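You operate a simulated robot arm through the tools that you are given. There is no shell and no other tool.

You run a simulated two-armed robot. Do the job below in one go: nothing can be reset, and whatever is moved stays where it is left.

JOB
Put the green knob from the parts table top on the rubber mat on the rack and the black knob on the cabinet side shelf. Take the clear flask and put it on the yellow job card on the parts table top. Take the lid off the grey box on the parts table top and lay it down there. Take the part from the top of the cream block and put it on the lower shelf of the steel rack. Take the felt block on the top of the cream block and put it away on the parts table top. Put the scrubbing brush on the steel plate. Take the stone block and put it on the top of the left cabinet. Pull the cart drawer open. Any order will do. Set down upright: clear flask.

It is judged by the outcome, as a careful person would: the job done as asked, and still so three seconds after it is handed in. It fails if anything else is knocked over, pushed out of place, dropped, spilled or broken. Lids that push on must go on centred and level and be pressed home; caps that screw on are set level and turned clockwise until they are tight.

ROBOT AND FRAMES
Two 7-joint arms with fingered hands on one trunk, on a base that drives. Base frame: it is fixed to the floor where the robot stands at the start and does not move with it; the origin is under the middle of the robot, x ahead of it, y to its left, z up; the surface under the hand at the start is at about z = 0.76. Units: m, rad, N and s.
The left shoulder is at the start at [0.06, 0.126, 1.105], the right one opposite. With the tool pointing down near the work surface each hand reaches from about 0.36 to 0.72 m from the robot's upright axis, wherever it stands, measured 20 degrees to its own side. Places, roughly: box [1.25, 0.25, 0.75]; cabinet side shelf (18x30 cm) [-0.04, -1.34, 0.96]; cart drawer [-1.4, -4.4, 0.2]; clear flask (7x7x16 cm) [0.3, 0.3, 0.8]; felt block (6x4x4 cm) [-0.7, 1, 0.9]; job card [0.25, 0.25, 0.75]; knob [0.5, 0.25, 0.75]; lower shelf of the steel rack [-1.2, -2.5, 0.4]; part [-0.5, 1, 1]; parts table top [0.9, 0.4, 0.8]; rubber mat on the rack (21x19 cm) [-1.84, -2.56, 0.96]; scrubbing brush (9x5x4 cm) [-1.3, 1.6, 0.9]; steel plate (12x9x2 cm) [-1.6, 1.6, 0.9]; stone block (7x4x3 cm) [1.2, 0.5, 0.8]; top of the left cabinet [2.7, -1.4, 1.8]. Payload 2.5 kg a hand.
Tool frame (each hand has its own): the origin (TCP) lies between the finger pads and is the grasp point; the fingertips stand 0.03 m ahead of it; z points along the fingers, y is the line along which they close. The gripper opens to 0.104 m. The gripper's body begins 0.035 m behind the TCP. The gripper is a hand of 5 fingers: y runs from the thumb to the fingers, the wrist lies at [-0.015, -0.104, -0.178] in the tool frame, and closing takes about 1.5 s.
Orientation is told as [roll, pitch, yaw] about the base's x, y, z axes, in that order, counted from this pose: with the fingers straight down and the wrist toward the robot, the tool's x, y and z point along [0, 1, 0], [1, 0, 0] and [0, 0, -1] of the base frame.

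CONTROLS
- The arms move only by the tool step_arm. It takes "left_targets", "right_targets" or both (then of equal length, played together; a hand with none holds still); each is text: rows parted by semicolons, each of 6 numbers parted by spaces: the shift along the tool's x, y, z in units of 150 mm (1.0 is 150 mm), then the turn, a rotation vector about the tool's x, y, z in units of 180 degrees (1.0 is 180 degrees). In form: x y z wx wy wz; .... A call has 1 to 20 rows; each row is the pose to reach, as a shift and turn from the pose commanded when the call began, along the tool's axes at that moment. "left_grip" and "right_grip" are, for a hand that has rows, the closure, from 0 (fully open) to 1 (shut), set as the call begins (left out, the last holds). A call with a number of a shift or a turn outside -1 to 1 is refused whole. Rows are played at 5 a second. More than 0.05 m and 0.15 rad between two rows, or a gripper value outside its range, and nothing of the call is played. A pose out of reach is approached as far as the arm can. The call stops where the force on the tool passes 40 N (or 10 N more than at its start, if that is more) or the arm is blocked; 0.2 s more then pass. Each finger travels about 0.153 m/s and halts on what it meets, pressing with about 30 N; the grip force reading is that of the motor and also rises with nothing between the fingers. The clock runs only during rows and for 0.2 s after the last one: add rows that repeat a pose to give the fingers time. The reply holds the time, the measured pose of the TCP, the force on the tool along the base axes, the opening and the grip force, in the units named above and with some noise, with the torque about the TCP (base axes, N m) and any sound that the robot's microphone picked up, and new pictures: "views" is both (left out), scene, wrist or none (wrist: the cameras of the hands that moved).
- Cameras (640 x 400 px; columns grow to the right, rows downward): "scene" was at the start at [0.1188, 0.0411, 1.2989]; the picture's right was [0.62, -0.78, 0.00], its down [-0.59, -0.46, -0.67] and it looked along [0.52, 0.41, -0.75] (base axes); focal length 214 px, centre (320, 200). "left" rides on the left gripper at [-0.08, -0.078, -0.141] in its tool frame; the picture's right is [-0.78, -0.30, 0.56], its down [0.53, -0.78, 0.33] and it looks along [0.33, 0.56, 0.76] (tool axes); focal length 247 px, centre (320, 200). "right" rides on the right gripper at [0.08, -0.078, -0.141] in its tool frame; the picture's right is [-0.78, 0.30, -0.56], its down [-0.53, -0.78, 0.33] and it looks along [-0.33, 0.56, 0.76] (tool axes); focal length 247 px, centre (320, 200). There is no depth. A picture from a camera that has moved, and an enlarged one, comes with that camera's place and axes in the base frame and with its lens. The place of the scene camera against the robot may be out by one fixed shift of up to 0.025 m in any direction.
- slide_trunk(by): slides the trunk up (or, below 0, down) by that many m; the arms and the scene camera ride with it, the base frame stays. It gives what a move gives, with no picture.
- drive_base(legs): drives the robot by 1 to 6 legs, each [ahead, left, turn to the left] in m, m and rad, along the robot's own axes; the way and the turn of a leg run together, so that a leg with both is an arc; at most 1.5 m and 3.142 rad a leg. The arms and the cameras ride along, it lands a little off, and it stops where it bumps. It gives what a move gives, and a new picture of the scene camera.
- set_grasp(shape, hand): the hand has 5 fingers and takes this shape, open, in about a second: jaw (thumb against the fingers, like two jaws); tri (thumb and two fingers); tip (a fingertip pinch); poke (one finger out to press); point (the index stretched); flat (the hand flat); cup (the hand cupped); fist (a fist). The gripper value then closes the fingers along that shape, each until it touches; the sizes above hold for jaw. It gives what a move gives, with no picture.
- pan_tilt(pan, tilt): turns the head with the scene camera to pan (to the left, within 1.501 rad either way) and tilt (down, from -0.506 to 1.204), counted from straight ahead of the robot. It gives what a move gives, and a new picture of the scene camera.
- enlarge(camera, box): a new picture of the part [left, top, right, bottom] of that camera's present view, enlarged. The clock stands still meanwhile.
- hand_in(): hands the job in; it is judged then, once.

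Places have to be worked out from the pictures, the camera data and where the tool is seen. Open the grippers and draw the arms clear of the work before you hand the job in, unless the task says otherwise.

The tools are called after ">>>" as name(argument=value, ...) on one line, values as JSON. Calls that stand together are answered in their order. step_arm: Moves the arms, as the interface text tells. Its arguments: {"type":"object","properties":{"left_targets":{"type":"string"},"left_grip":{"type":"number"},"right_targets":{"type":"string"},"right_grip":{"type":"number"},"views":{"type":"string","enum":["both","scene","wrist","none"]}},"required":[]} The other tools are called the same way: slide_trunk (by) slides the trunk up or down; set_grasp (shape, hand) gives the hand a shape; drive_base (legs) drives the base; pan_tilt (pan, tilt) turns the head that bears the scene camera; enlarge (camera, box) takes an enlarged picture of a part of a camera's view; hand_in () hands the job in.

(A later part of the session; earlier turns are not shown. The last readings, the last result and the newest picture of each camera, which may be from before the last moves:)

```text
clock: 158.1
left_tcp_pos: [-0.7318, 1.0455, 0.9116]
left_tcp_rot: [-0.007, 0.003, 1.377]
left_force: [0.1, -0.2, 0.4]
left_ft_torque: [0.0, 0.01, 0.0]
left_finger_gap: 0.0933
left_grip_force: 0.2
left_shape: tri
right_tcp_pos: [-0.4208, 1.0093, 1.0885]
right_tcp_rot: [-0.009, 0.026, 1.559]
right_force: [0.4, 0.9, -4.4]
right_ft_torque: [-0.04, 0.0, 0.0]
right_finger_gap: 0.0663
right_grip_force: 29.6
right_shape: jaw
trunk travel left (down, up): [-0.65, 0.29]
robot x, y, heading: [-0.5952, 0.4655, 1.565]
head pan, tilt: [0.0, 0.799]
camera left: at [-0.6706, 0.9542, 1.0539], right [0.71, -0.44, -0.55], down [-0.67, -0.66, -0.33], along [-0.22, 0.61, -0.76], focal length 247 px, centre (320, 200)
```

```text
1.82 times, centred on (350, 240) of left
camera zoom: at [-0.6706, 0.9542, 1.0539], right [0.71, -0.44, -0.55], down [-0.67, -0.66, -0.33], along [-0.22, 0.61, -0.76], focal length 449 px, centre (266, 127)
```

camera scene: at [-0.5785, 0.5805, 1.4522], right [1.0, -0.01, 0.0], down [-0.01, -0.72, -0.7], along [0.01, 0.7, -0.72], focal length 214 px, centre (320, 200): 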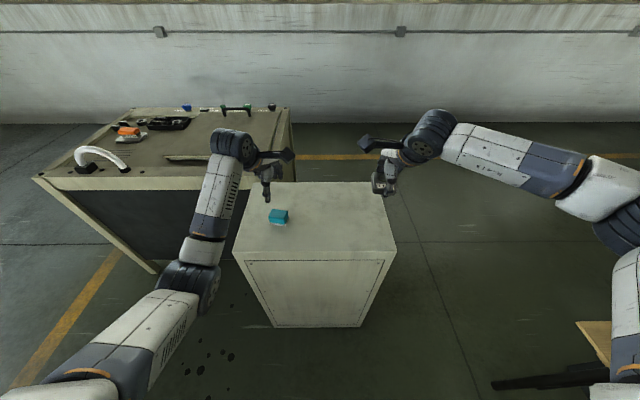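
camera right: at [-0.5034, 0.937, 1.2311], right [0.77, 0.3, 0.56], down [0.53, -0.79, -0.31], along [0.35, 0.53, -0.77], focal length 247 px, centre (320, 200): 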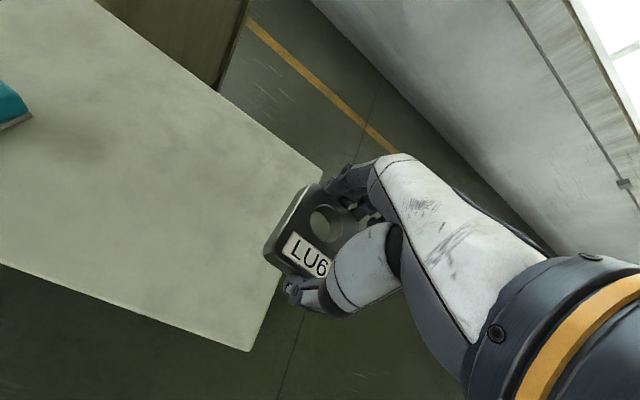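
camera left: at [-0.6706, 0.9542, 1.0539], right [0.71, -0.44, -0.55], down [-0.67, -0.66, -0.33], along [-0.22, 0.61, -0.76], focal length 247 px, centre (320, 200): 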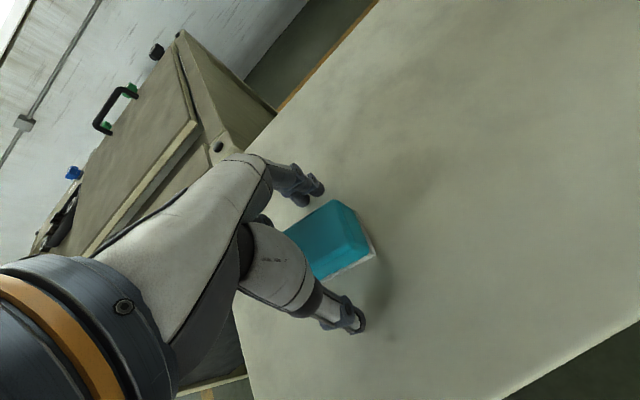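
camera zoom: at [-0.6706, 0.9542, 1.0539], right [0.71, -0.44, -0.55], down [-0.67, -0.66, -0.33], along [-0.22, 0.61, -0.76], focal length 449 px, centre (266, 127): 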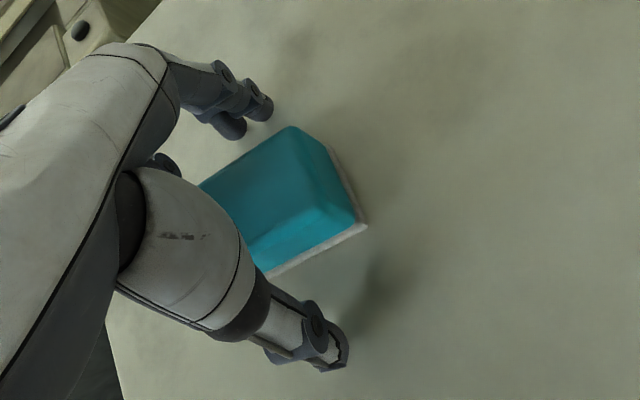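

No contact, felt nicely between the fingers. I close.

>>> step_arm(left_targets="0 0 0.03 0 0 0; 0 0 0.03 0 0 0; 0 0 0.03 0 0 0; 0 0 0.03 0 0 0; 0 0 0.03 0 0 0; 0 0 0.03 0 0 0; 0 0 0.03 0 0 0; 0 0 0.03 0 0 0", left_grip=1, views="none")

>>> step_arm(left_targets="0 0 -0.1 0 0 0; 0 0 -0.25 0 0 0; 0 0 -0.5 0 0 0; 0 0 -0.8 0 0 0; 0 0 -0.95 0 0 0; 0 0 -0.95 0 0 0", views="both")

```text
clock: 159.9
left_tcp_pos: [-0.7316, 1.0465, 0.911]
left_tcp_rot: [-0.003, -0.005, 1.377]
left_force: [-0.5, 6.1, 15.1]
left_ft_torque: [0.62, -0.24, 0.08]
left_finger_gap: 0.0392
left_grip_force: 30.4
left_shape: tri
right_tcp_pos: [-0.4216, 1.0094, 1.0875]
right_tcp_rot: [-0.009, 0.024, 1.56]
right_force: [-0.6, -0.8, -4.1]
right_ft_torque: [-0.03, -0.04, 0.01]
right_finger_gap: 0.0663
right_grip_force: 30.1
right_shape: jaw
trunk travel left (down, up): [-0.65, 0.29]
robot x, y, heading: [-0.5983, 0.4668, 1.565]
head pan, tilt: [0.0, 0.799]
```

```text
clock: 161.3
left_tcp_pos: [-0.7338, 1.0454, 1.0491]
left_tcp_rot: [-0.005, 0.004, 1.378]
left_force: [0.2, 0.6, -1.8]
left_ft_torque: [-0.01, 0.01, 0.04]
left_finger_gap: 0.0383
left_grip_force: 30.4
left_shape: tri
right_tcp_pos: [-0.4218, 1.01, 1.088]
right_tcp_rot: [-0.008, 0.026, 1.56]
right_force: [0.7, -0.7, -5.8]
right_ft_torque: [-0.04, -0.01, 0.01]
right_finger_gap: 0.0663
right_grip_force: 29.8
right_shape: jaw
trunk travel left (down, up): [-0.65, 0.29]
robot x, y, heading: [-0.5973, 0.4646, 1.567]
head pan, tilt: [0.0, 0.799]
camera scene: at [-0.5781, 0.5804, 1.4522], right [1.0, -0.01, 0.0], down [-0.01, -0.72, -0.7], along [0.01, 0.7, -0.72], focal length 214 px, centre (320, 200)
camera left: at [-0.6712, 0.9542, 1.1924], right [0.71, -0.44, -0.55], down [-0.67, -0.66, -0.33], along [-0.22, 0.61, -0.77], focal length 247 px, centre (320, 200)
```

scene: 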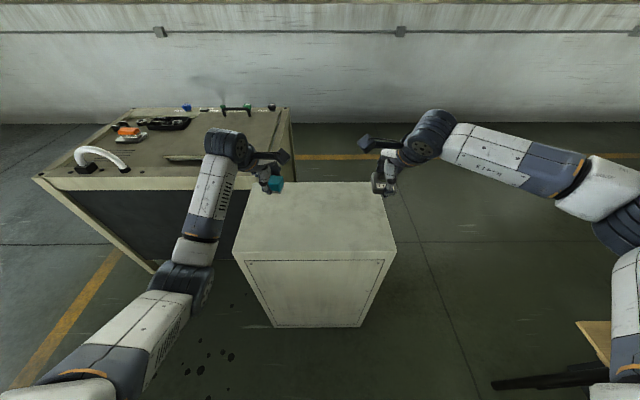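
left: 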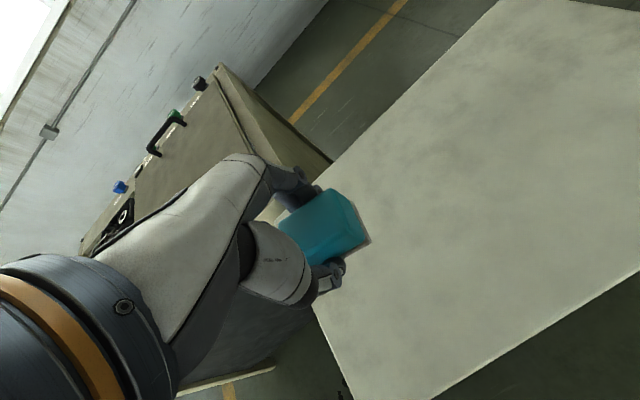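

Both objects are held and the cream block's top is clear. I turn back toward the parts table to set the felt block down in the free spot where the flask used to stand.

>>> drive_base(legs=[[-0.05, 0, 0], [0, 0, -1.567], [0.28, -0.38, 0]])

>>> pan_tilt(pan=0.35, tilt=0.85)

```text
clock: 168.5
left_tcp_pos: [0.2566, 0.1536, 1.0478]
left_tcp_rot: [-0.004, 0.004, -0.214]
left_force: [-0.6, 0.8, -1.0]
left_ft_torque: [0.0, 0.04, 0.01]
left_finger_gap: 0.038
left_grip_force: 29.8
left_shape: tri
right_tcp_pos: [0.2147, -0.1565, 1.088]
right_tcp_rot: [-0.009, 0.027, -0.031]
right_force: [0.0, -0.1, -5.1]
right_ft_torque: [-0.01, 0.01, 0.01]
right_finger_gap: 0.0662
right_grip_force: 30.1
right_shape: jaw
trunk travel left (down, up): [-0.65, 0.29]
robot x, y, heading: [-0.3248, 0.0288, -0.028]
head pan, tilt: [0.0, 0.799]
camera scene: at [-0.1872, 0.0169, 1.4522], right [-0.03, -1.0, 0.0], down [-0.72, 0.02, -0.7], along [0.7, -0.02, -0.72], focal length 214 px, centre (320, 200)
```

scene: 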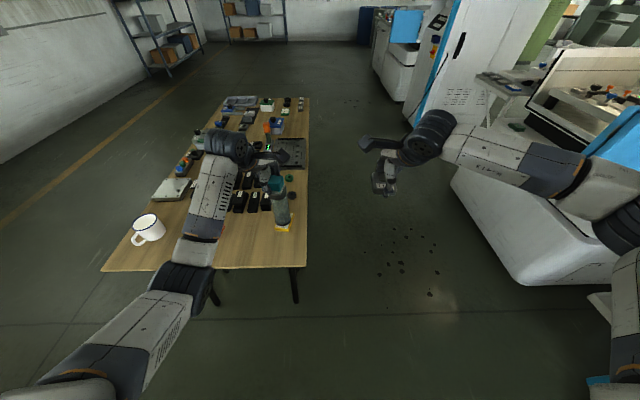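

```text
clock: 169.3
left_tcp_pos: [0.2555, 0.1536, 1.0476]
left_tcp_rot: [-0.005, 0.004, -0.213]
left_force: [0.3, -0.6, -0.6]
left_ft_torque: [0.0, -0.02, 0.01]
left_finger_gap: 0.0383
left_grip_force: 30.0
left_shape: tri
right_tcp_pos: [0.2145, -0.1571, 1.0886]
right_tcp_rot: [-0.009, 0.027, -0.031]
right_force: [0.4, -0.5, -5.1]
right_ft_torque: [-0.01, 0.03, 0.01]
right_finger_gap: 0.0659
right_grip_force: 30.1
right_shape: jaw
trunk travel left (down, up): [-0.65, 0.29]
robot x, y, heading: [-0.3242, 0.0313, -0.027]
head pan, tilt: [0.351, 0.85]
camera scene: at [-0.1939, 0.0442, 1.4482], right [0.32, -0.95, 0.0], down [-0.71, -0.24, -0.66], along [0.63, 0.21, -0.75], focal length 214 px, centre (320, 200)
```

scene: 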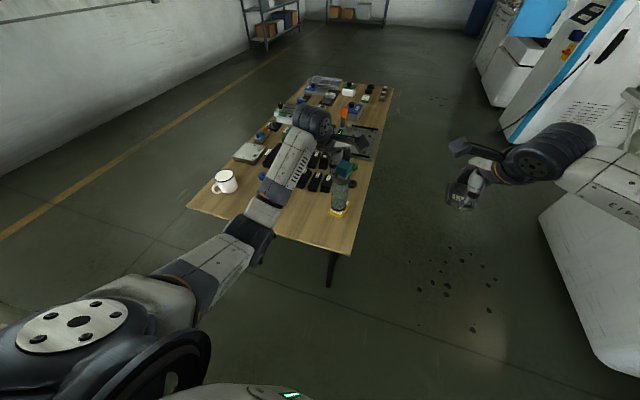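

The base landed a little right of plan. I strafe 14 cm left so the felt hangs over the free spot near (0.26, 0.29).

>>> drive_base(legs=[[0.0, 0.14, 0]])

>>> enlarge(camera="left", box=[0, 0, 640, 400])

```text
clock: 170.6
left_tcp_pos: [0.2569, 0.2949, 1.0496]
left_tcp_rot: [-0.004, 0.004, -0.213]
left_force: [-0.3, -0.2, -0.4]
left_ft_torque: [-0.01, 0.0, -0.02]
left_finger_gap: 0.0379
left_grip_force: 30.4
left_shape: tri
right_tcp_pos: [0.218, -0.0164, 1.0883]
right_tcp_rot: [-0.012, 0.026, -0.03]
right_force: [-1.0, 0.2, -5.1]
right_ft_torque: [0.01, 0.0, -0.03]
right_finger_gap: 0.0658
right_grip_force: 30.4
right_shape: jaw
trunk travel left (down, up): [-0.65, 0.29]
robot x, y, heading: [-0.3226, 0.1695, -0.023]
head pan, tilt: [0.351, 0.85]
camera scene: at [-0.1903, 0.1846, 1.4482], right [0.32, -0.95, 0.0], down [-0.71, -0.24, -0.66], along [0.63, 0.21, -0.75], focal length 214 px, centre (320, 200)
```

scene: 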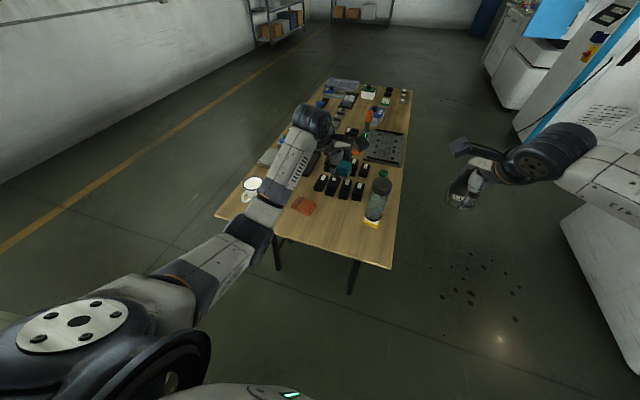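

```text
1.00 times, centred on (320, 200) of left (not enlarged: the box is as wide or as high as the picture)
camera zoom: at [0.1659, 0.2332, 1.1922], right [-0.46, -0.7, -0.55], down [-0.65, 0.69, -0.33], along [0.61, 0.21, -0.76], focal length 247 px, centre (320, 200)
```

zoom: 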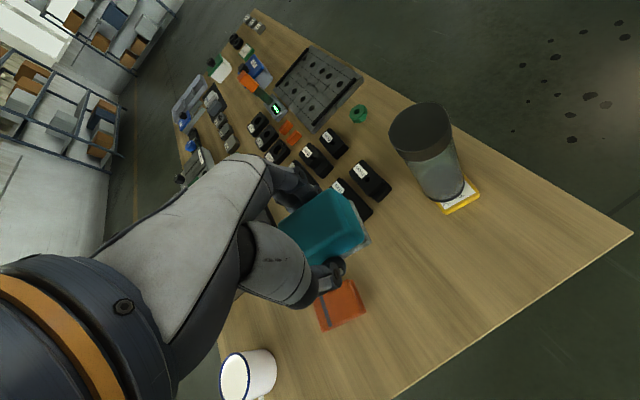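

Directly below is bare wood. I lower the felt block.

>>> step_arm(left_targets="0 0 0.25 0 0 0; 0 0 0.5 0 0 0; 0 0 0.75 0 0 0; 0 0 1.0 0 0 0", views="none")

>>> step_arm(left_targets="0 0 0.15 0 0 0; 0 0 0.3 0 0 0; 0 0 0.42 0 0 0; 0 0 0.48 0 0 0", views="both")

```text
clock: 171.6
left_tcp_pos: [0.2596, 0.2934, 0.8992]
left_tcp_rot: [-0.005, 0.004, -0.214]
left_force: [-0.7, 0.5, -1.0]
left_ft_torque: [-0.02, -0.03, -0.02]
left_finger_gap: 0.0381
left_grip_force: 29.5
left_shape: tri
right_tcp_pos: [0.2189, -0.0172, 1.0886]
right_tcp_rot: [-0.009, 0.026, -0.028]
right_force: [-0.7, 0.0, -4.0]
right_ft_torque: [-0.02, -0.02, -0.01]
right_finger_gap: 0.0658
right_grip_force: 29.9
right_shape: jaw
trunk travel left (down, up): [-0.65, 0.29]
robot x, y, heading: [-0.323, 0.1718, -0.028]
head pan, tilt: [0.351, 0.85]
```

```text
clock: 172.6
left_tcp_pos: [0.2588, 0.2931, 0.828]
left_tcp_rot: [-0.005, 0.002, -0.211]
left_force: [0.1, -0.1, -0.6]
left_ft_torque: [0.01, 0.0, -0.02]
left_finger_gap: 0.0382
left_grip_force: 29.9
left_shape: tri
right_tcp_pos: [0.2173, -0.0179, 1.0882]
right_tcp_rot: [-0.008, 0.026, -0.03]
right_force: [-0.1, -0.2, -4.7]
right_ft_torque: [0.01, 0.03, 0.01]
right_finger_gap: 0.066
right_grip_force: 29.6
right_shape: jaw
trunk travel left (down, up): [-0.65, 0.29]
robot x, y, heading: [-0.3237, 0.1665, -0.025]
head pan, tilt: [0.351, 0.85]
camera scene: at [-0.1903, 0.1837, 1.4482], right [0.32, -0.95, 0.0], down [-0.71, -0.24, -0.66], along [0.63, 0.21, -0.75], focal length 214 px, centre (320, 200)
camera left: at [0.1655, 0.2318, 0.9703], right [-0.46, -0.7, -0.55], down [-0.65, 0.69, -0.33], along [0.61, 0.21, -0.76], focal length 247 px, centre (320, 200)
```

scene: 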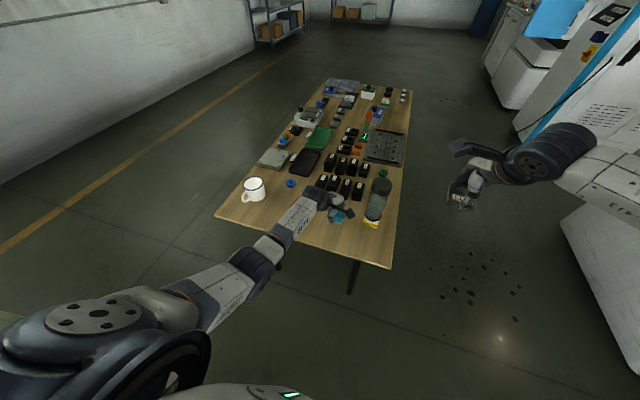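
left: 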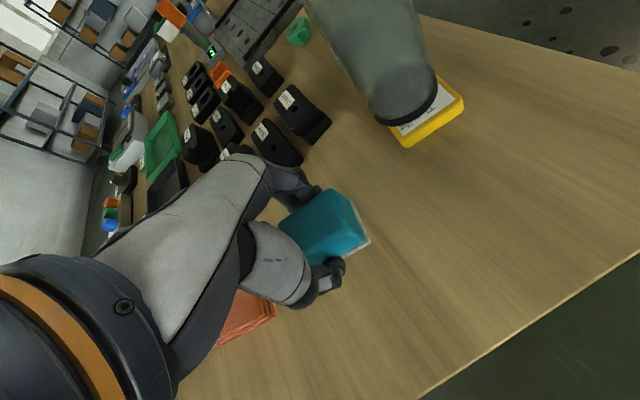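

Close to the table. I continue in small steps until touch.

>>> step_arm(left_targets="0 0 0.02 0 0 0; 0 0 0.04 0 0 0; 0 0 0.06 0 0 0; 0 0 0.075 0 0 0", views="none")

```text
clock: 173.6
left_tcp_pos: [0.2585, 0.2932, 0.8174]
left_tcp_rot: [-0.006, 0.002, -0.213]
left_force: [-0.3, 0.2, -0.6]
left_ft_torque: [0.0, 0.02, 0.02]
left_finger_gap: 0.0381
left_grip_force: 30.2
left_shape: tri
right_tcp_pos: [0.218, -0.0168, 1.0885]
right_tcp_rot: [-0.008, 0.027, -0.03]
right_force: [0.2, 0.0, -4.6]
right_ft_torque: [-0.02, 0.01, -0.01]
right_finger_gap: 0.066
right_grip_force: 29.8
right_shape: jaw
trunk travel left (down, up): [-0.65, 0.29]
robot x, y, heading: [-0.3216, 0.166, -0.029]
head pan, tilt: [0.351, 0.85]
```

>>> step_arm(left_targets="0 0 0.015 0 0 0; 0 0 0.03 0 0 0; 0 0 0.045 0 0 0", views="none")

```text
clock: 174.4
left_tcp_pos: [0.2586, 0.2917, 0.8099]
left_tcp_rot: [-0.005, 0.004, -0.213]
left_force: [0.7, 0.2, -0.2]
left_ft_torque: [-0.02, -0.01, 0.04]
left_finger_gap: 0.0383
left_grip_force: 30.2
left_shape: tri
right_tcp_pos: [0.217, -0.0174, 1.0874]
right_tcp_rot: [-0.009, 0.027, -0.029]
right_force: [-0.2, 0.5, -4.7]
right_ft_torque: [-0.01, 0.04, -0.01]
right_finger_gap: 0.0658
right_grip_force: 29.9
right_shape: jaw
trunk travel left (down, up): [-0.65, 0.29]
robot x, y, heading: [-0.3246, 0.1686, -0.028]
head pan, tilt: [0.351, 0.85]
```

>>> step_arm(left_targets="0 0 0.015 0 0 0; 0 0 0.03 0 0 0; 0 0 0.045 0 0 0", views="wrist")

```text
clock: 175.2
left_tcp_pos: [0.2588, 0.2927, 0.8026]
left_tcp_rot: [-0.005, 0.005, -0.213]
left_force: [0.8, 0.5, -0.7]
left_ft_torque: [0.01, -0.01, -0.02]
left_finger_gap: 0.0379
left_grip_force: 30.0
left_shape: tri
right_tcp_pos: [0.2177, -0.0172, 1.088]
right_tcp_rot: [-0.01, 0.026, -0.028]
right_force: [0.2, 0.0, -4.9]
right_ft_torque: [0.01, 0.04, 0.0]
right_finger_gap: 0.0661
right_grip_force: 30.5
right_shape: jaw
trunk travel left (down, up): [-0.65, 0.29]
robot x, y, heading: [-0.322, 0.1701, -0.028]
head pan, tilt: [0.351, 0.85]
camera left: at [0.1652, 0.2316, 0.9455], right [-0.46, -0.7, -0.55], down [-0.65, 0.69, -0.33], along [0.61, 0.21, -0.76], focal length 247 px, centre (320, 200)
```

left: 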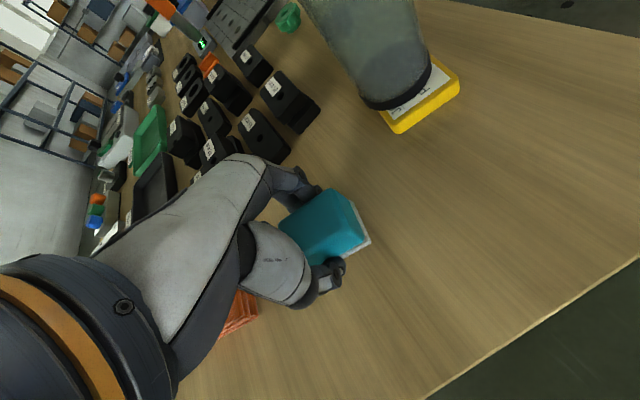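

Still no contact; the table top must be nearer 0.76. I continue.

>>> step_arm(left_targets="0 0 0.013 0 0 0; 0 0 0.026 0 0 0; 0 0 0.039 0 0 0", views="none")

>>> step_arm(left_targets="0 0 0.01 0 0 0; 0 0 0.02 0 0 0", views="none")

```text
clock: 176.0
left_tcp_pos: [0.2576, 0.2929, 0.7965]
left_tcp_rot: [-0.004, 0.002, -0.213]
left_force: [0.0, -0.1, -0.5]
left_ft_torque: [-0.02, 0.0, 0.01]
left_finger_gap: 0.0378
left_grip_force: 29.9
left_shape: tri
right_tcp_pos: [0.2189, -0.0167, 1.087]
right_tcp_rot: [-0.009, 0.026, -0.029]
right_force: [0.2, 0.1, -5.5]
right_ft_torque: [-0.01, 0.01, -0.01]
right_finger_gap: 0.0657
right_grip_force: 29.8
right_shape: jaw
trunk travel left (down, up): [-0.65, 0.29]
robot x, y, heading: [-0.3245, 0.1676, -0.027]
head pan, tilt: [0.351, 0.85]
```

```text
clock: 176.6
left_tcp_pos: [0.2575, 0.2932, 0.7944]
left_tcp_rot: [-0.003, 0.004, -0.212]
left_force: [0.0, -0.4, -0.3]
left_ft_torque: [0.02, 0.02, -0.02]
left_finger_gap: 0.0384
left_grip_force: 29.8
left_shape: tri
right_tcp_pos: [0.2188, -0.017, 1.0876]
right_tcp_rot: [-0.008, 0.026, -0.03]
right_force: [0.0, 0.6, -5.3]
right_ft_torque: [0.03, 0.03, -0.01]
right_finger_gap: 0.0659
right_grip_force: 29.7
right_shape: jaw
trunk travel left (down, up): [-0.65, 0.29]
robot x, y, heading: [-0.3252, 0.1678, -0.025]
head pan, tilt: [0.351, 0.85]
```

>>> step_arm(left_targets="0 0 0.012 0 0 0; 0 0 0.024 0 0 0; 0 0 0.036 0 0 0", views="none")

>>> enlarge(camera="left", box=[240, 140, 420, 300])

```text
clock: 177.4
left_tcp_pos: [0.259, 0.2919, 0.7899]
left_tcp_rot: [-0.006, -0.001, -0.214]
left_force: [-1.9, -0.8, 7.3]
left_ft_torque: [-0.09, -0.15, -0.02]
left_finger_gap: 0.0379
left_grip_force: 30.2
left_shape: tri
right_tcp_pos: [0.2177, -0.0178, 1.0887]
right_tcp_rot: [-0.009, 0.025, -0.031]
right_force: [0.1, 0.1, -5.0]
right_ft_torque: [0.03, 0.05, -0.01]
right_finger_gap: 0.0658
right_grip_force: 30.1
right_shape: jaw
trunk travel left (down, up): [-0.65, 0.29]
robot x, y, heading: [-0.3211, 0.1697, -0.026]
head pan, tilt: [0.351, 0.85]
```

```text
2.50 times, centred on (330, 220) of left
camera zoom: at [0.1651, 0.2313, 0.9328], right [-0.45, -0.7, -0.55], down [-0.65, 0.68, -0.34], along [0.61, 0.21, -0.76], focal length 617 px, centre (295, 150)
```

zoom: 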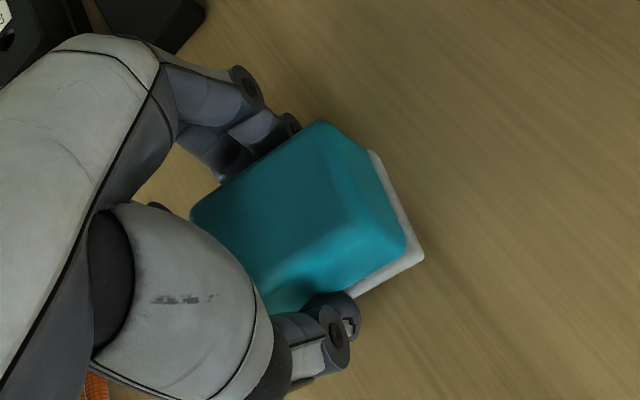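

Contact (7 N). I release the felt block and lift away.

>>> step_arm(left_targets="0 0 -0.005 0 0 0; 0 0 -0.005 0 0 0; 0 0 -0.005 0 0 0; 0 0 -0.005 0 0 0; 0 0 -0.005 0 0 0", left_grip=0.2, views="none")

>>> step_arm(left_targets="0 0 -0.1 0 0 0; 0 0 -0.3 0 0 0; 0 0 -0.6 0 0 0; 0 0 -0.9 0 0 0; 0 0 -1.0 0 0 0", views="both")

```text
clock: 178.6
left_tcp_pos: [0.2568, 0.2925, 0.7905]
left_tcp_rot: [-0.005, 0.003, -0.213]
left_force: [-0.6, 0.4, 8.3]
left_ft_torque: [0.0, -0.35, -0.02]
left_finger_gap: 0.0814
left_grip_force: 0.1
left_shape: tri
right_tcp_pos: [0.2172, -0.0174, 1.0897]
right_tcp_rot: [-0.009, 0.027, -0.032]
right_force: [-0.4, 1.2, -4.5]
right_ft_torque: [0.0, 0.04, -0.01]
right_finger_gap: 0.0658
right_grip_force: 30.1
right_shape: jaw
trunk travel left (down, up): [-0.65, 0.29]
robot x, y, heading: [-0.323, 0.1653, -0.027]
head pan, tilt: [0.351, 0.85]
```

```text
clock: 179.8
left_tcp_pos: [0.2569, 0.2928, 0.9379]
left_tcp_rot: [-0.006, 0.003, -0.212]
left_force: [-0.1, 0.6, -0.1]
left_ft_torque: [-0.03, 0.0, 0.01]
left_finger_gap: 0.0829
left_grip_force: 0.1
left_shape: tri
right_tcp_pos: [0.2173, -0.0167, 1.0879]
right_tcp_rot: [-0.009, 0.026, -0.03]
right_force: [-0.1, 0.4, -4.4]
right_ft_torque: [0.0, 0.07, 0.0]
right_finger_gap: 0.0658
right_grip_force: 30.2
right_shape: jaw
trunk travel left (down, up): [-0.65, 0.29]
robot x, y, heading: [-0.3259, 0.1693, -0.023]
head pan, tilt: [0.351, 0.85]
camera scene: at [-0.1903, 0.1837, 1.4482], right [0.32, -0.95, 0.0], down [-0.71, -0.24, -0.66], along [0.63, 0.21, -0.75], focal length 214 px, centre (320, 200)
camera left: at [0.1659, 0.2325, 1.0817], right [-0.46, -0.7, -0.55], down [-0.65, 0.69, -0.33], along [0.61, 0.21, -0.76], focal length 247 px, centre (320, 200)
```

scene: 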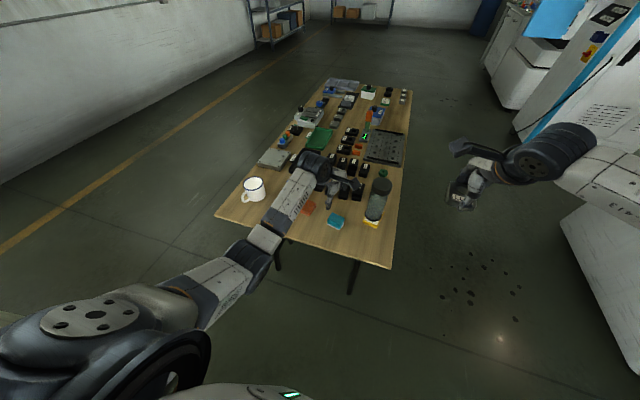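
left: 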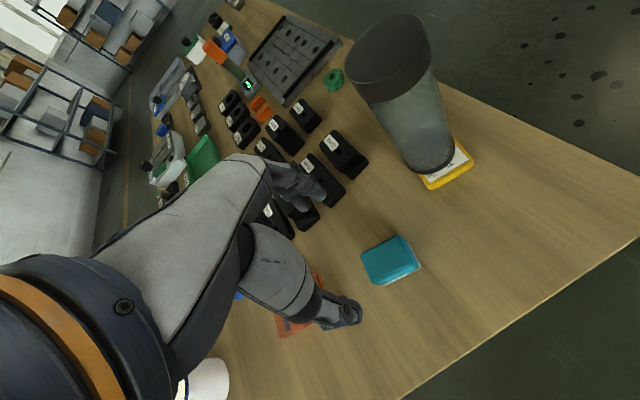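

The felt block lies on the table. Next the grey box's lid: I raise the left hand and drive around to the table's right-hand side, facing it.

>>> step_arm(left_targets="0 0 -0.25 0 0 0; 0 0 -0.5 0 0 0; 0 -0.1 -0.75 0 0 0; 0 -0.2 -1.0 0 0 0", left_grip=0, views="none")

>>> drive_base(legs=[[-0.15, 0, 0], [0, -0.75, 0], [0, 0, 1.59], [0, -1.1, 0]])

>>> pan_tilt(pan=-0.35, tilt=0.8)

```text
clock: 180.8
left_tcp_pos: [0.2296, 0.2988, 1.0896]
left_tcp_rot: [-0.003, 0.005, -0.213]
left_force: [-0.1, 0.3, 0.1]
left_ft_torque: [-0.04, -0.01, -0.03]
left_finger_gap: 0.1036
left_grip_force: 0.1
left_shape: tri
right_tcp_pos: [0.2188, -0.0166, 1.0881]
right_tcp_rot: [-0.008, 0.026, -0.029]
right_force: [-0.1, 0.4, -5.4]
right_ft_torque: [0.0, 0.05, -0.01]
right_finger_gap: 0.0659
right_grip_force: 30.2
right_shape: jaw
trunk travel left (down, up): [-0.65, 0.29]
robot x, y, heading: [-0.3227, 0.1679, -0.023]
head pan, tilt: [0.351, 0.85]
```

```text
clock: 194.9
left_tcp_pos: [0.4496, -0.0373, 1.0881]
left_tcp_rot: [-0.007, 0.003, 1.387]
left_force: [0.3, -0.4, -0.1]
left_ft_torque: [0.02, -0.02, 0.0]
left_finger_gap: 0.1041
left_grip_force: 0.0
left_shape: tri
right_tcp_pos: [0.7676, -0.0397, 1.0879]
right_tcp_rot: [-0.01, 0.028, 1.571]
right_force: [-0.3, 0.5, -5.1]
right_ft_torque: [0.02, -0.02, -0.02]
right_finger_gap: 0.0655
right_grip_force: 30.2
right_shape: jaw
trunk travel left (down, up): [-0.65, 0.29]
robot x, y, heading: [0.5982, -0.5864, 1.575]
head pan, tilt: [0.351, 0.85]
camera scene: at [0.5883, -0.4798, 1.4482], right [0.94, 0.35, 0.0], down [0.26, -0.7, -0.66], along [-0.23, 0.62, -0.75], focal length 214 px, centre (320, 200)
```

scene: 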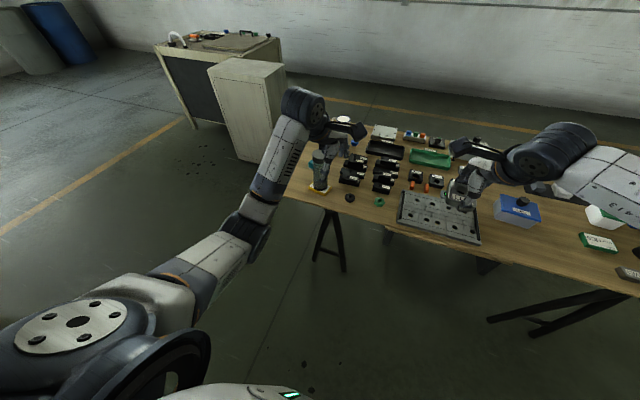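

```text
clock: 196.0
left_tcp_pos: [0.4515, -0.0385, 1.0892]
left_tcp_rot: [-0.006, 0.002, 1.389]
left_force: [-0.1, 0.4, 1.8]
left_ft_torque: [0.03, -0.01, 0.02]
left_finger_gap: 0.1038
left_grip_force: 0.0
left_shape: tri
right_tcp_pos: [0.7675, -0.0402, 1.088]
right_tcp_rot: [-0.008, 0.026, 1.57]
right_force: [0.2, -0.4, -5.5]
right_ft_torque: [-0.06, 0.01, 0.01]
right_finger_gap: 0.0655
right_grip_force: 30.2
right_shape: jaw
trunk travel left (down, up): [-0.65, 0.29]
robot x, y, heading: [0.5978, -0.5847, 1.571]
head pan, tilt: [-0.351, 0.799]
camera scene: at [0.6426, -0.4772, 1.4522], right [0.94, -0.34, 0.0], down [-0.24, -0.67, -0.7], along [0.24, 0.66, -0.72], focal length 214 px, centre (320, 200)
```

scene: 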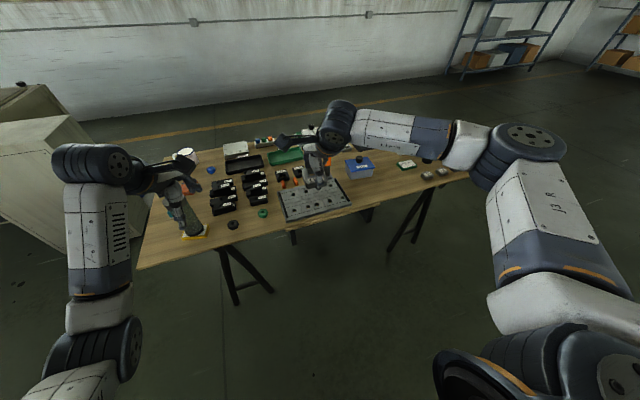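

I continue along the table to the far end to inspect the boxes and blocks there.

>>> drive_base(legs=[[0, -0.55, 0]])

>>> pan_tilt(pan=0.0, tilt=0.8)

>>> enlarge(camera="scene", box=[160, 90, 480, 290])

```text
clock: 199.2
left_tcp_pos: [0.9937, -0.0368, 1.0897]
left_tcp_rot: [-0.005, 0.004, 1.389]
left_force: [0.7, -0.6, -0.4]
left_ft_torque: [0.02, 0.01, 0.02]
left_finger_gap: 0.104
left_grip_force: 0.0
left_shape: tri
right_tcp_pos: [1.312, -0.0369, 1.0874]
right_tcp_rot: [-0.008, 0.024, 1.572]
right_force: [0.1, 0.3, -4.8]
right_ft_torque: [-0.04, 0.04, 0.03]
right_finger_gap: 0.0658
right_grip_force: 29.9
right_shape: jaw
trunk travel left (down, up): [-0.65, 0.29]
robot x, y, heading: [1.1409, -0.5828, 1.576]
head pan, tilt: [-0.351, 0.799]
camera scene: at [1.1875, -0.4749, 1.4522], right [0.94, -0.34, 0.0], down [-0.24, -0.67, -0.7], along [0.24, 0.66, -0.72], focal length 214 px, centre (320, 200)
```

scene: 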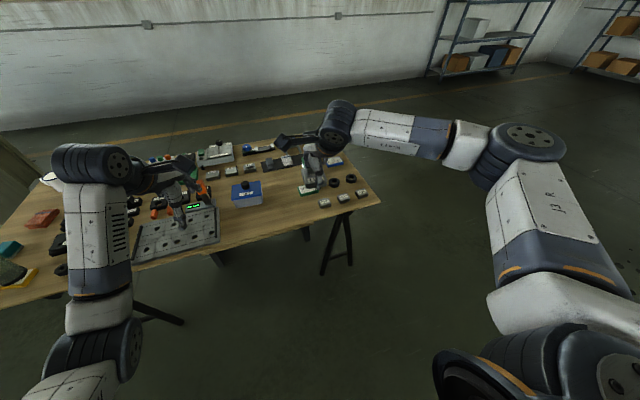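

```text
clock: 200.0
left_tcp_pos: [0.9936, -0.0341, 1.0902]
left_tcp_rot: [-0.005, 0.002, 1.389]
left_force: [0.0, -0.1, 0.1]
left_ft_torque: [-0.01, -0.02, 0.01]
left_finger_gap: 0.1038
left_grip_force: 0.2
left_shape: tri
right_tcp_pos: [1.3117, -0.0382, 1.088]
right_tcp_rot: [-0.009, 0.027, 1.573]
right_force: [0.0, 0.2, -5.5]
right_ft_torque: [-0.03, 0.01, 0.04]
right_finger_gap: 0.0655
right_grip_force: 29.3
right_shape: jaw
trunk travel left (down, up): [-0.65, 0.29]
robot x, y, heading: [1.1426, -0.5831, 1.578]
head pan, tilt: [0.0, 0.799]
camera scene: at [1.1595, -0.4702, 1.4522], right [1.0, 0.0, 0.0], down [0.0, -0.72, -0.7], along [0.0, 0.7, -0.72], focal length 214 px, centre (320, 200)
```

scene: 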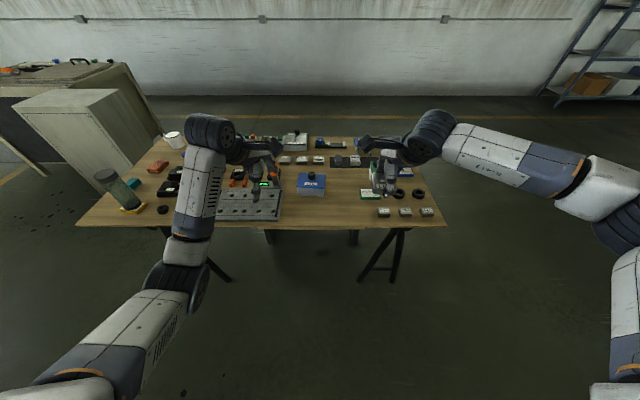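

```text
2.00 times, centred on (320, 190) of scene
camera zoom: at [1.1595, -0.4702, 1.4522], right [1.0, 0.0, 0.0], down [0.0, -0.72, -0.7], along [0.0, 0.7, -0.72], focal length 429 px, centre (320, 220)
```

zoom: 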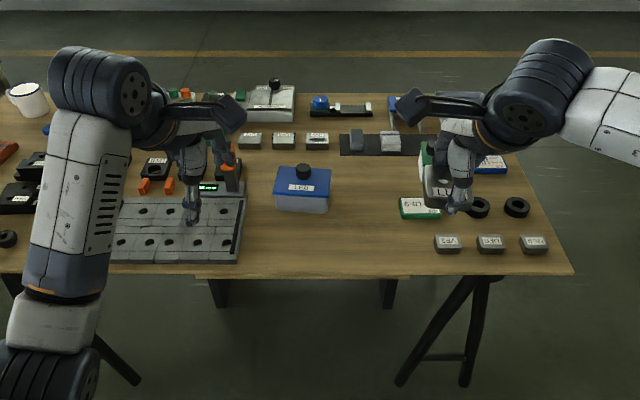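

I enlarge further to identify the grey box and the stone block.

>>> enlarge(camera="scene", box=[255, 130, 355, 220])

>>> enlarge(camera="scene", box=[340, 130, 440, 220])

>>> enlarge(camera="right", box=[0, 0, 640, 400])

>>> enlarge(camera="left", box=[0, 0, 640, 400])

```text
4.44 times, centred on (305, 175) of scene
camera zoom: at [1.1595, -0.4702, 1.4522], right [1.0, 0.0, 0.0], down [0.0, -0.72, -0.7], along [0.0, 0.7, -0.72], focal length 953 px, centre (387, 311)
```

zoom: 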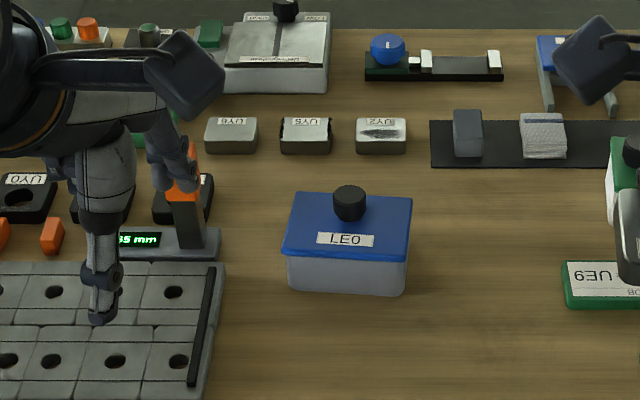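

```text
4.44 times, centred on (390, 175) of scene
camera zoom: at [1.1595, -0.4702, 1.4522], right [1.0, 0.0, 0.0], down [0.0, -0.72, -0.7], along [0.0, 0.7, -0.72], focal length 953 px, centre (9, 311)
```

zoom: 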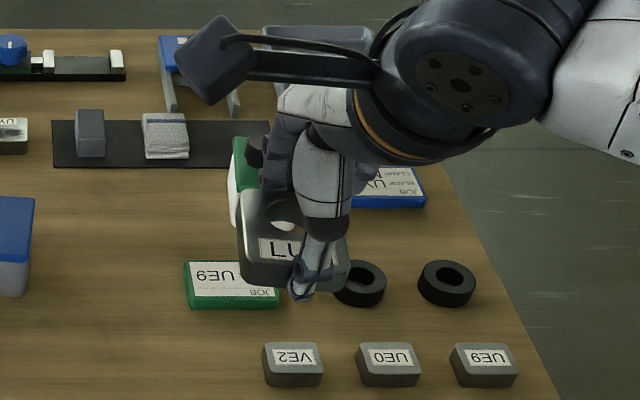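

```text
1.00 times, centred on (320, 200) of right (not enlarged: the box is as wide or as high as the picture)
camera zoom: at [1.2299, -0.1122, 1.2305], right [0.77, 0.31, 0.56], down [0.54, -0.78, -0.31], along [0.34, 0.54, -0.77], focal length 247 px, centre (320, 200)
```

zoom: 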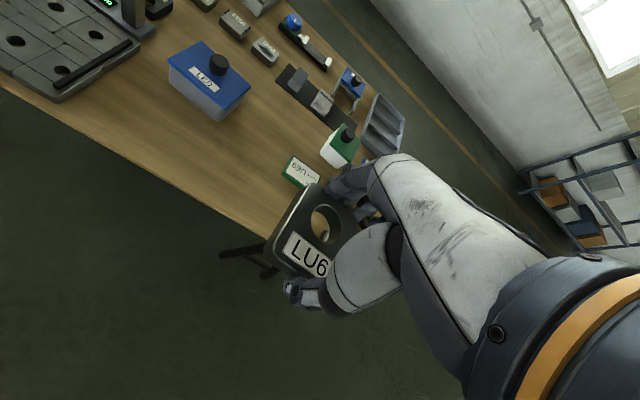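

```text
1.00 times, centred on (320, 200) of left (not enlarged: the box is as wide or as high as the picture)
camera zoom: at [1.0571, -0.1259, 1.2326], right [0.71, -0.43, -0.55], down [-0.66, -0.67, -0.33], along [-0.22, 0.6, -0.76], focal length 247 px, centre (320, 200)
```

zoom: 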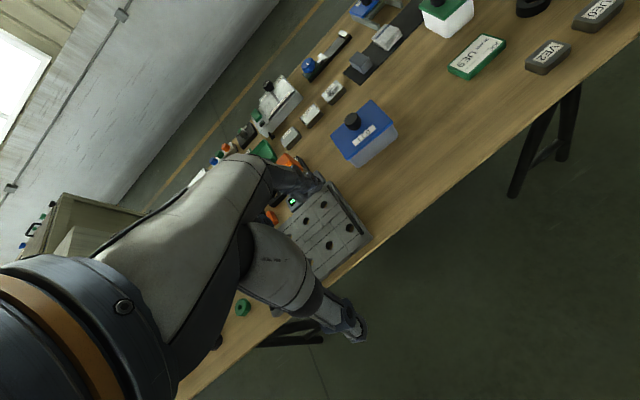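

The light-grey box with the blue lid and black knob ("LE0") is the grey box; its knob triangulates to about (1.103, 0.279, 0.848). The plain grey block on the dark strip near (1.24, 0.48) looks like the stone block. I drive 0.25 m closer to the table.

>>> drive_base(legs=[[0.25, 0, 0]])

>>> enlarge(camera="left", box=[0, 0, 640, 400])

>>> enlarge(camera="right", box=[0, 0, 400, 260])

```text
clock: 201.8
left_tcp_pos: [0.9937, 0.2122, 1.0905]
left_tcp_rot: [-0.005, 0.003, 1.388]
left_force: [0.2, -0.4, 0.4]
left_ft_torque: [-0.03, 0.0, -0.02]
left_finger_gap: 0.1039
left_grip_force: 0.1
left_shape: tri
right_tcp_pos: [1.3101, 0.2084, 1.0892]
right_tcp_rot: [-0.01, 0.028, 1.573]
right_force: [0.7, -0.3, -6.2]
right_ft_torque: [-0.02, -0.03, 0.01]
right_finger_gap: 0.0655
right_grip_force: 30.4
right_shape: jaw
trunk travel left (down, up): [-0.65, 0.29]
robot x, y, heading: [1.1379, -0.3372, 1.573]
head pan, tilt: [0.0, 0.799]
camera scene: at [1.1585, -0.2229, 1.4522], right [1.0, 0.0, 0.0], down [0.0, -0.72, -0.7], along [0.0, 0.7, -0.72], focal length 214 px, centre (320, 200)
```

scene: 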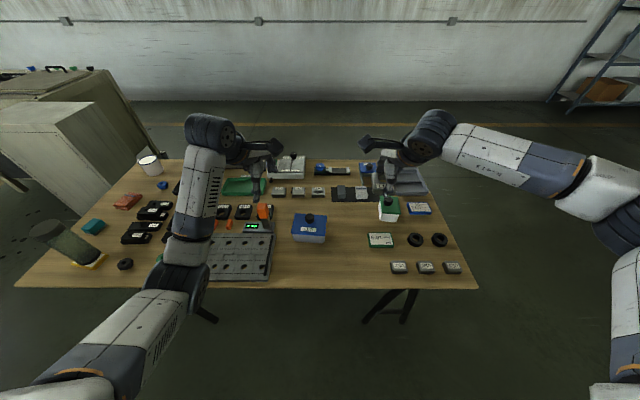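

```text
1.00 times, centred on (320, 200) of left (not enlarged: the box is as wide or as high as the picture)
camera zoom: at [1.0566, 0.1214, 1.2324], right [0.71, -0.43, -0.55], down [-0.67, -0.67, -0.33], along [-0.22, 0.6, -0.76], focal length 247 px, centre (320, 200)
```

zoom: 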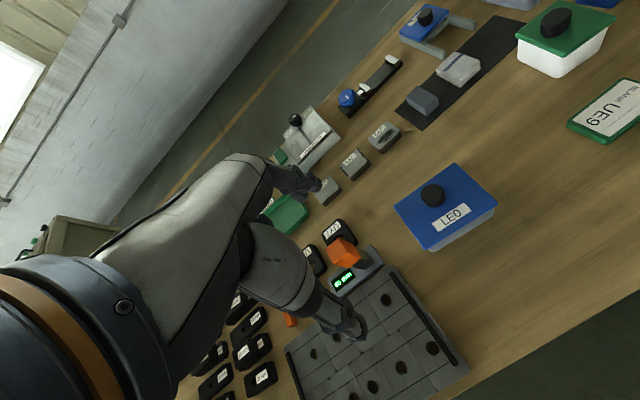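

```text
1.54 times, centred on (200, 130) of right
camera zoom: at [1.2294, 0.1348, 1.2304], right [0.77, 0.31, 0.56], down [0.54, -0.78, -0.31], along [0.34, 0.54, -0.77], focal length 380 px, centre (505, 308)
```

zoom: 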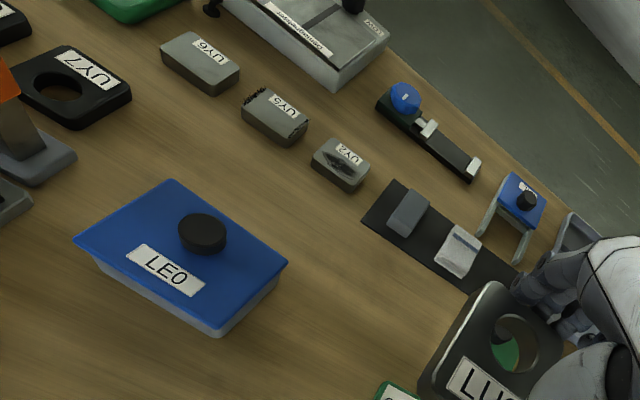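

The stone block is the plain 7x4 cm block at about (1.234, 0.482). First the lid: I bring the left hand over the knob at (1.1025, 0.282) and lower to just above it.

>>> step_arm(left_targets="-0.16 0.15 0.1 0 0 0; -0.32 0.3 0.2 0 0 0; -0.48 0.45 0.35 0 0 0; -0.63 0.591 0.5 0 0 0; -0.63 0.591 0.75 0 0 0; -0.63 0.591 0.95 0 0 0; -0.63 0.591 0.95 0 0 0", left_grip=0.3, views="both")

>>> enlarge(camera="left", box=[230, 130, 470, 350])

```text
clock: 203.4
left_tcp_pos: [1.1042, 0.2821, 0.9481]
left_tcp_rot: [-0.004, 0.001, 1.388]
left_force: [-0.7, 0.2, 0.2]
left_ft_torque: [0.02, -0.02, -0.02]
left_finger_gap: 0.0731
left_grip_force: 0.0
left_shape: tri
right_tcp_pos: [1.3107, 0.2082, 1.0872]
right_tcp_rot: [-0.009, 0.027, 1.572]
right_force: [0.1, -0.5, -5.5]
right_ft_torque: [-0.06, -0.04, 0.04]
right_finger_gap: 0.0655
right_grip_force: 30.3
right_shape: jaw
trunk travel left (down, up): [-0.65, 0.29]
robot x, y, heading: [1.145, -0.3368, 1.573]
head pan, tilt: [0.0, 0.799]
camera scene: at [1.1584, -0.2237, 1.4523], right [1.0, 0.0, 0.0], down [0.0, -0.72, -0.7], along [0.0, 0.7, -0.72], focal length 214 px, centre (320, 200)
camera left: at [1.1671, 0.1902, 1.0897], right [0.71, -0.43, -0.55], down [-0.67, -0.67, -0.33], along [-0.22, 0.6, -0.76], focal length 247 px, centre (320, 200)
```

scene: 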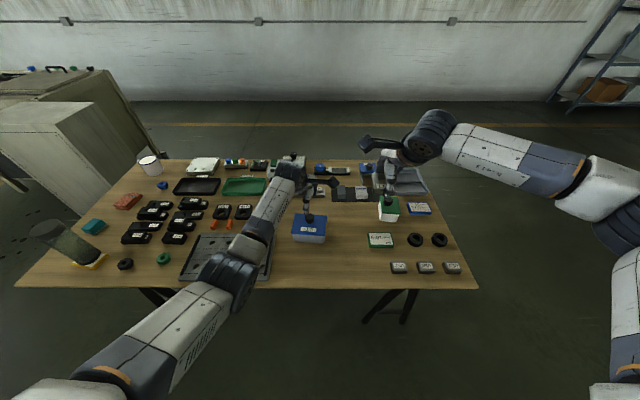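
left: 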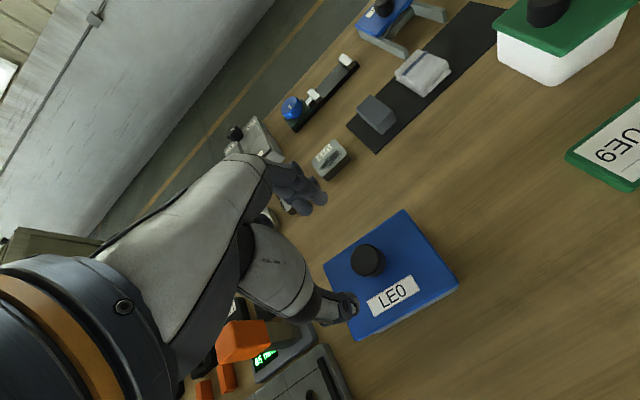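

```text
1.82 times, centred on (350, 240) of left
camera zoom: at [1.1671, 0.1902, 1.0897], right [0.71, -0.43, -0.55], down [-0.67, -0.67, -0.33], along [-0.22, 0.6, -0.76], focal length 449 px, centre (266, 127)
```

zoom: 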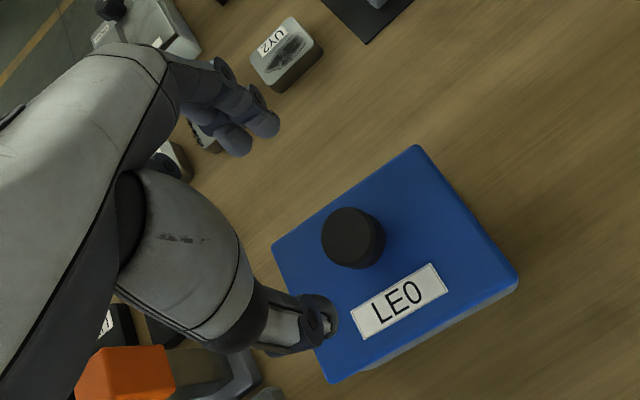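

The knob is right between the fingers. I lower in steps toward it.

>>> step_arm(left_targets="-0.01 0 0.1 0 0 0; -0.01 0 0.2 0 0 0; -0.01 0 0.3 0 0 0; -0.01 0 0.4 0 0 0; -0.01 0 0.4 0 0 0", views="wrist")

>>> enlarge(camera="left", box=[230, 130, 470, 350])

```text
clock: 204.6
left_tcp_pos: [1.1058, 0.2799, 0.8888]
left_tcp_rot: [-0.005, 0.003, 1.388]
left_force: [0.5, -0.5, -1.0]
left_ft_torque: [0.01, 0.0, -0.02]
left_finger_gap: 0.0731
left_grip_force: 0.0
left_shape: tri
right_tcp_pos: [1.3107, 0.2077, 1.0874]
right_tcp_rot: [-0.009, 0.024, 1.573]
right_force: [0.1, 0.6, -4.8]
right_ft_torque: [-0.04, 0.0, 0.02]
right_finger_gap: 0.0655
right_grip_force: 29.7
right_shape: jaw
trunk travel left (down, up): [-0.65, 0.29]
robot x, y, heading: [1.1431, -0.3364, 1.573]
head pan, tilt: [0.0, 0.799]
camera left: at [1.1682, 0.1894, 1.0304], right [0.71, -0.43, -0.55], down [-0.67, -0.67, -0.33], along [-0.22, 0.6, -0.76], focal length 247 px, centre (320, 200)
```

left: 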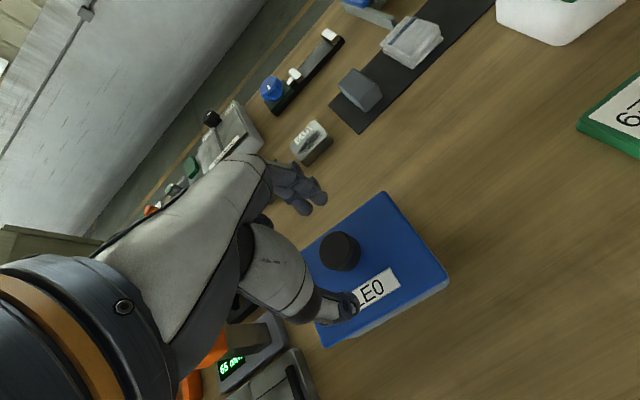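

```text
1.82 times, centred on (350, 240) of left
camera zoom: at [1.1682, 0.1894, 1.0304], right [0.71, -0.43, -0.55], down [-0.67, -0.67, -0.33], along [-0.22, 0.6, -0.76], focal length 449 px, centre (266, 127)
```

zoom: 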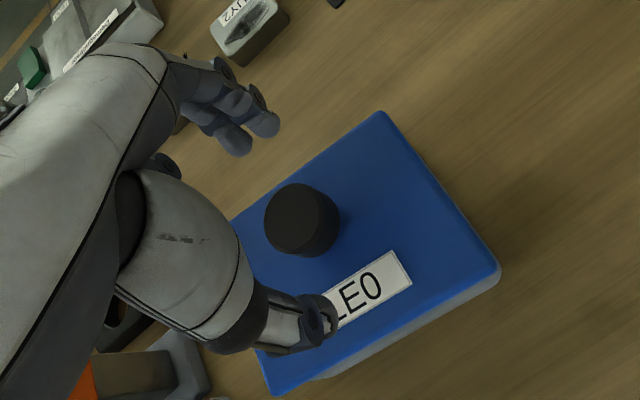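

>>> step_arm(left_targets="0.023 0.017 0.06 0 0 0; 0.023 0.017 0.12 0 0 0; 0.023 0.017 0.18 0 0 0; 0.023 0.017 0.18 0 0 0", views="none")

>>> enlarge(camera="left", box=[230, 130, 470, 350])

```text
clock: 205.6
left_tcp_pos: [1.1021, 0.2836, 0.861]
left_tcp_rot: [-0.004, 0.003, 1.388]
left_force: [-0.3, -0.3, 0.5]
left_ft_torque: [0.0, 0.0, -0.02]
left_finger_gap: 0.0731
left_grip_force: 0.1
left_shape: tri
right_tcp_pos: [1.3103, 0.2077, 1.087]
right_tcp_rot: [-0.008, 0.025, 1.574]
right_force: [0.6, -0.5, -5.1]
right_ft_torque: [-0.03, -0.04, -0.01]
right_finger_gap: 0.0659
right_grip_force: 30.2
right_shape: jaw
trunk travel left (down, up): [-0.65, 0.29]
robot x, y, heading: [1.1441, -0.3385, 1.571]
head pan, tilt: [0.0, 0.799]
```

```text
1.82 times, centred on (350, 240) of left
camera zoom: at [1.1653, 0.1925, 1.0032], right [0.71, -0.43, -0.55], down [-0.67, -0.67, -0.33], along [-0.22, 0.6, -0.76], focal length 449 px, centre (266, 127)
```

zoom: 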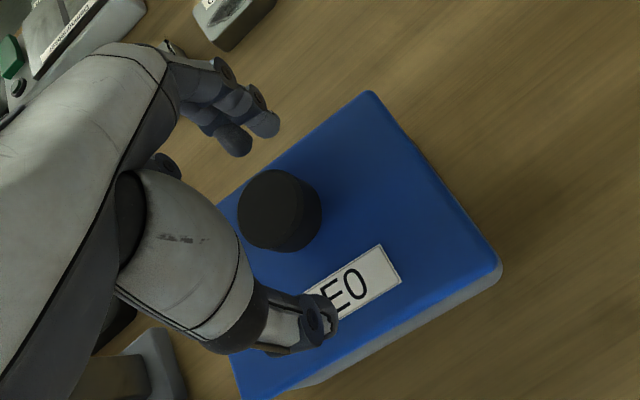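

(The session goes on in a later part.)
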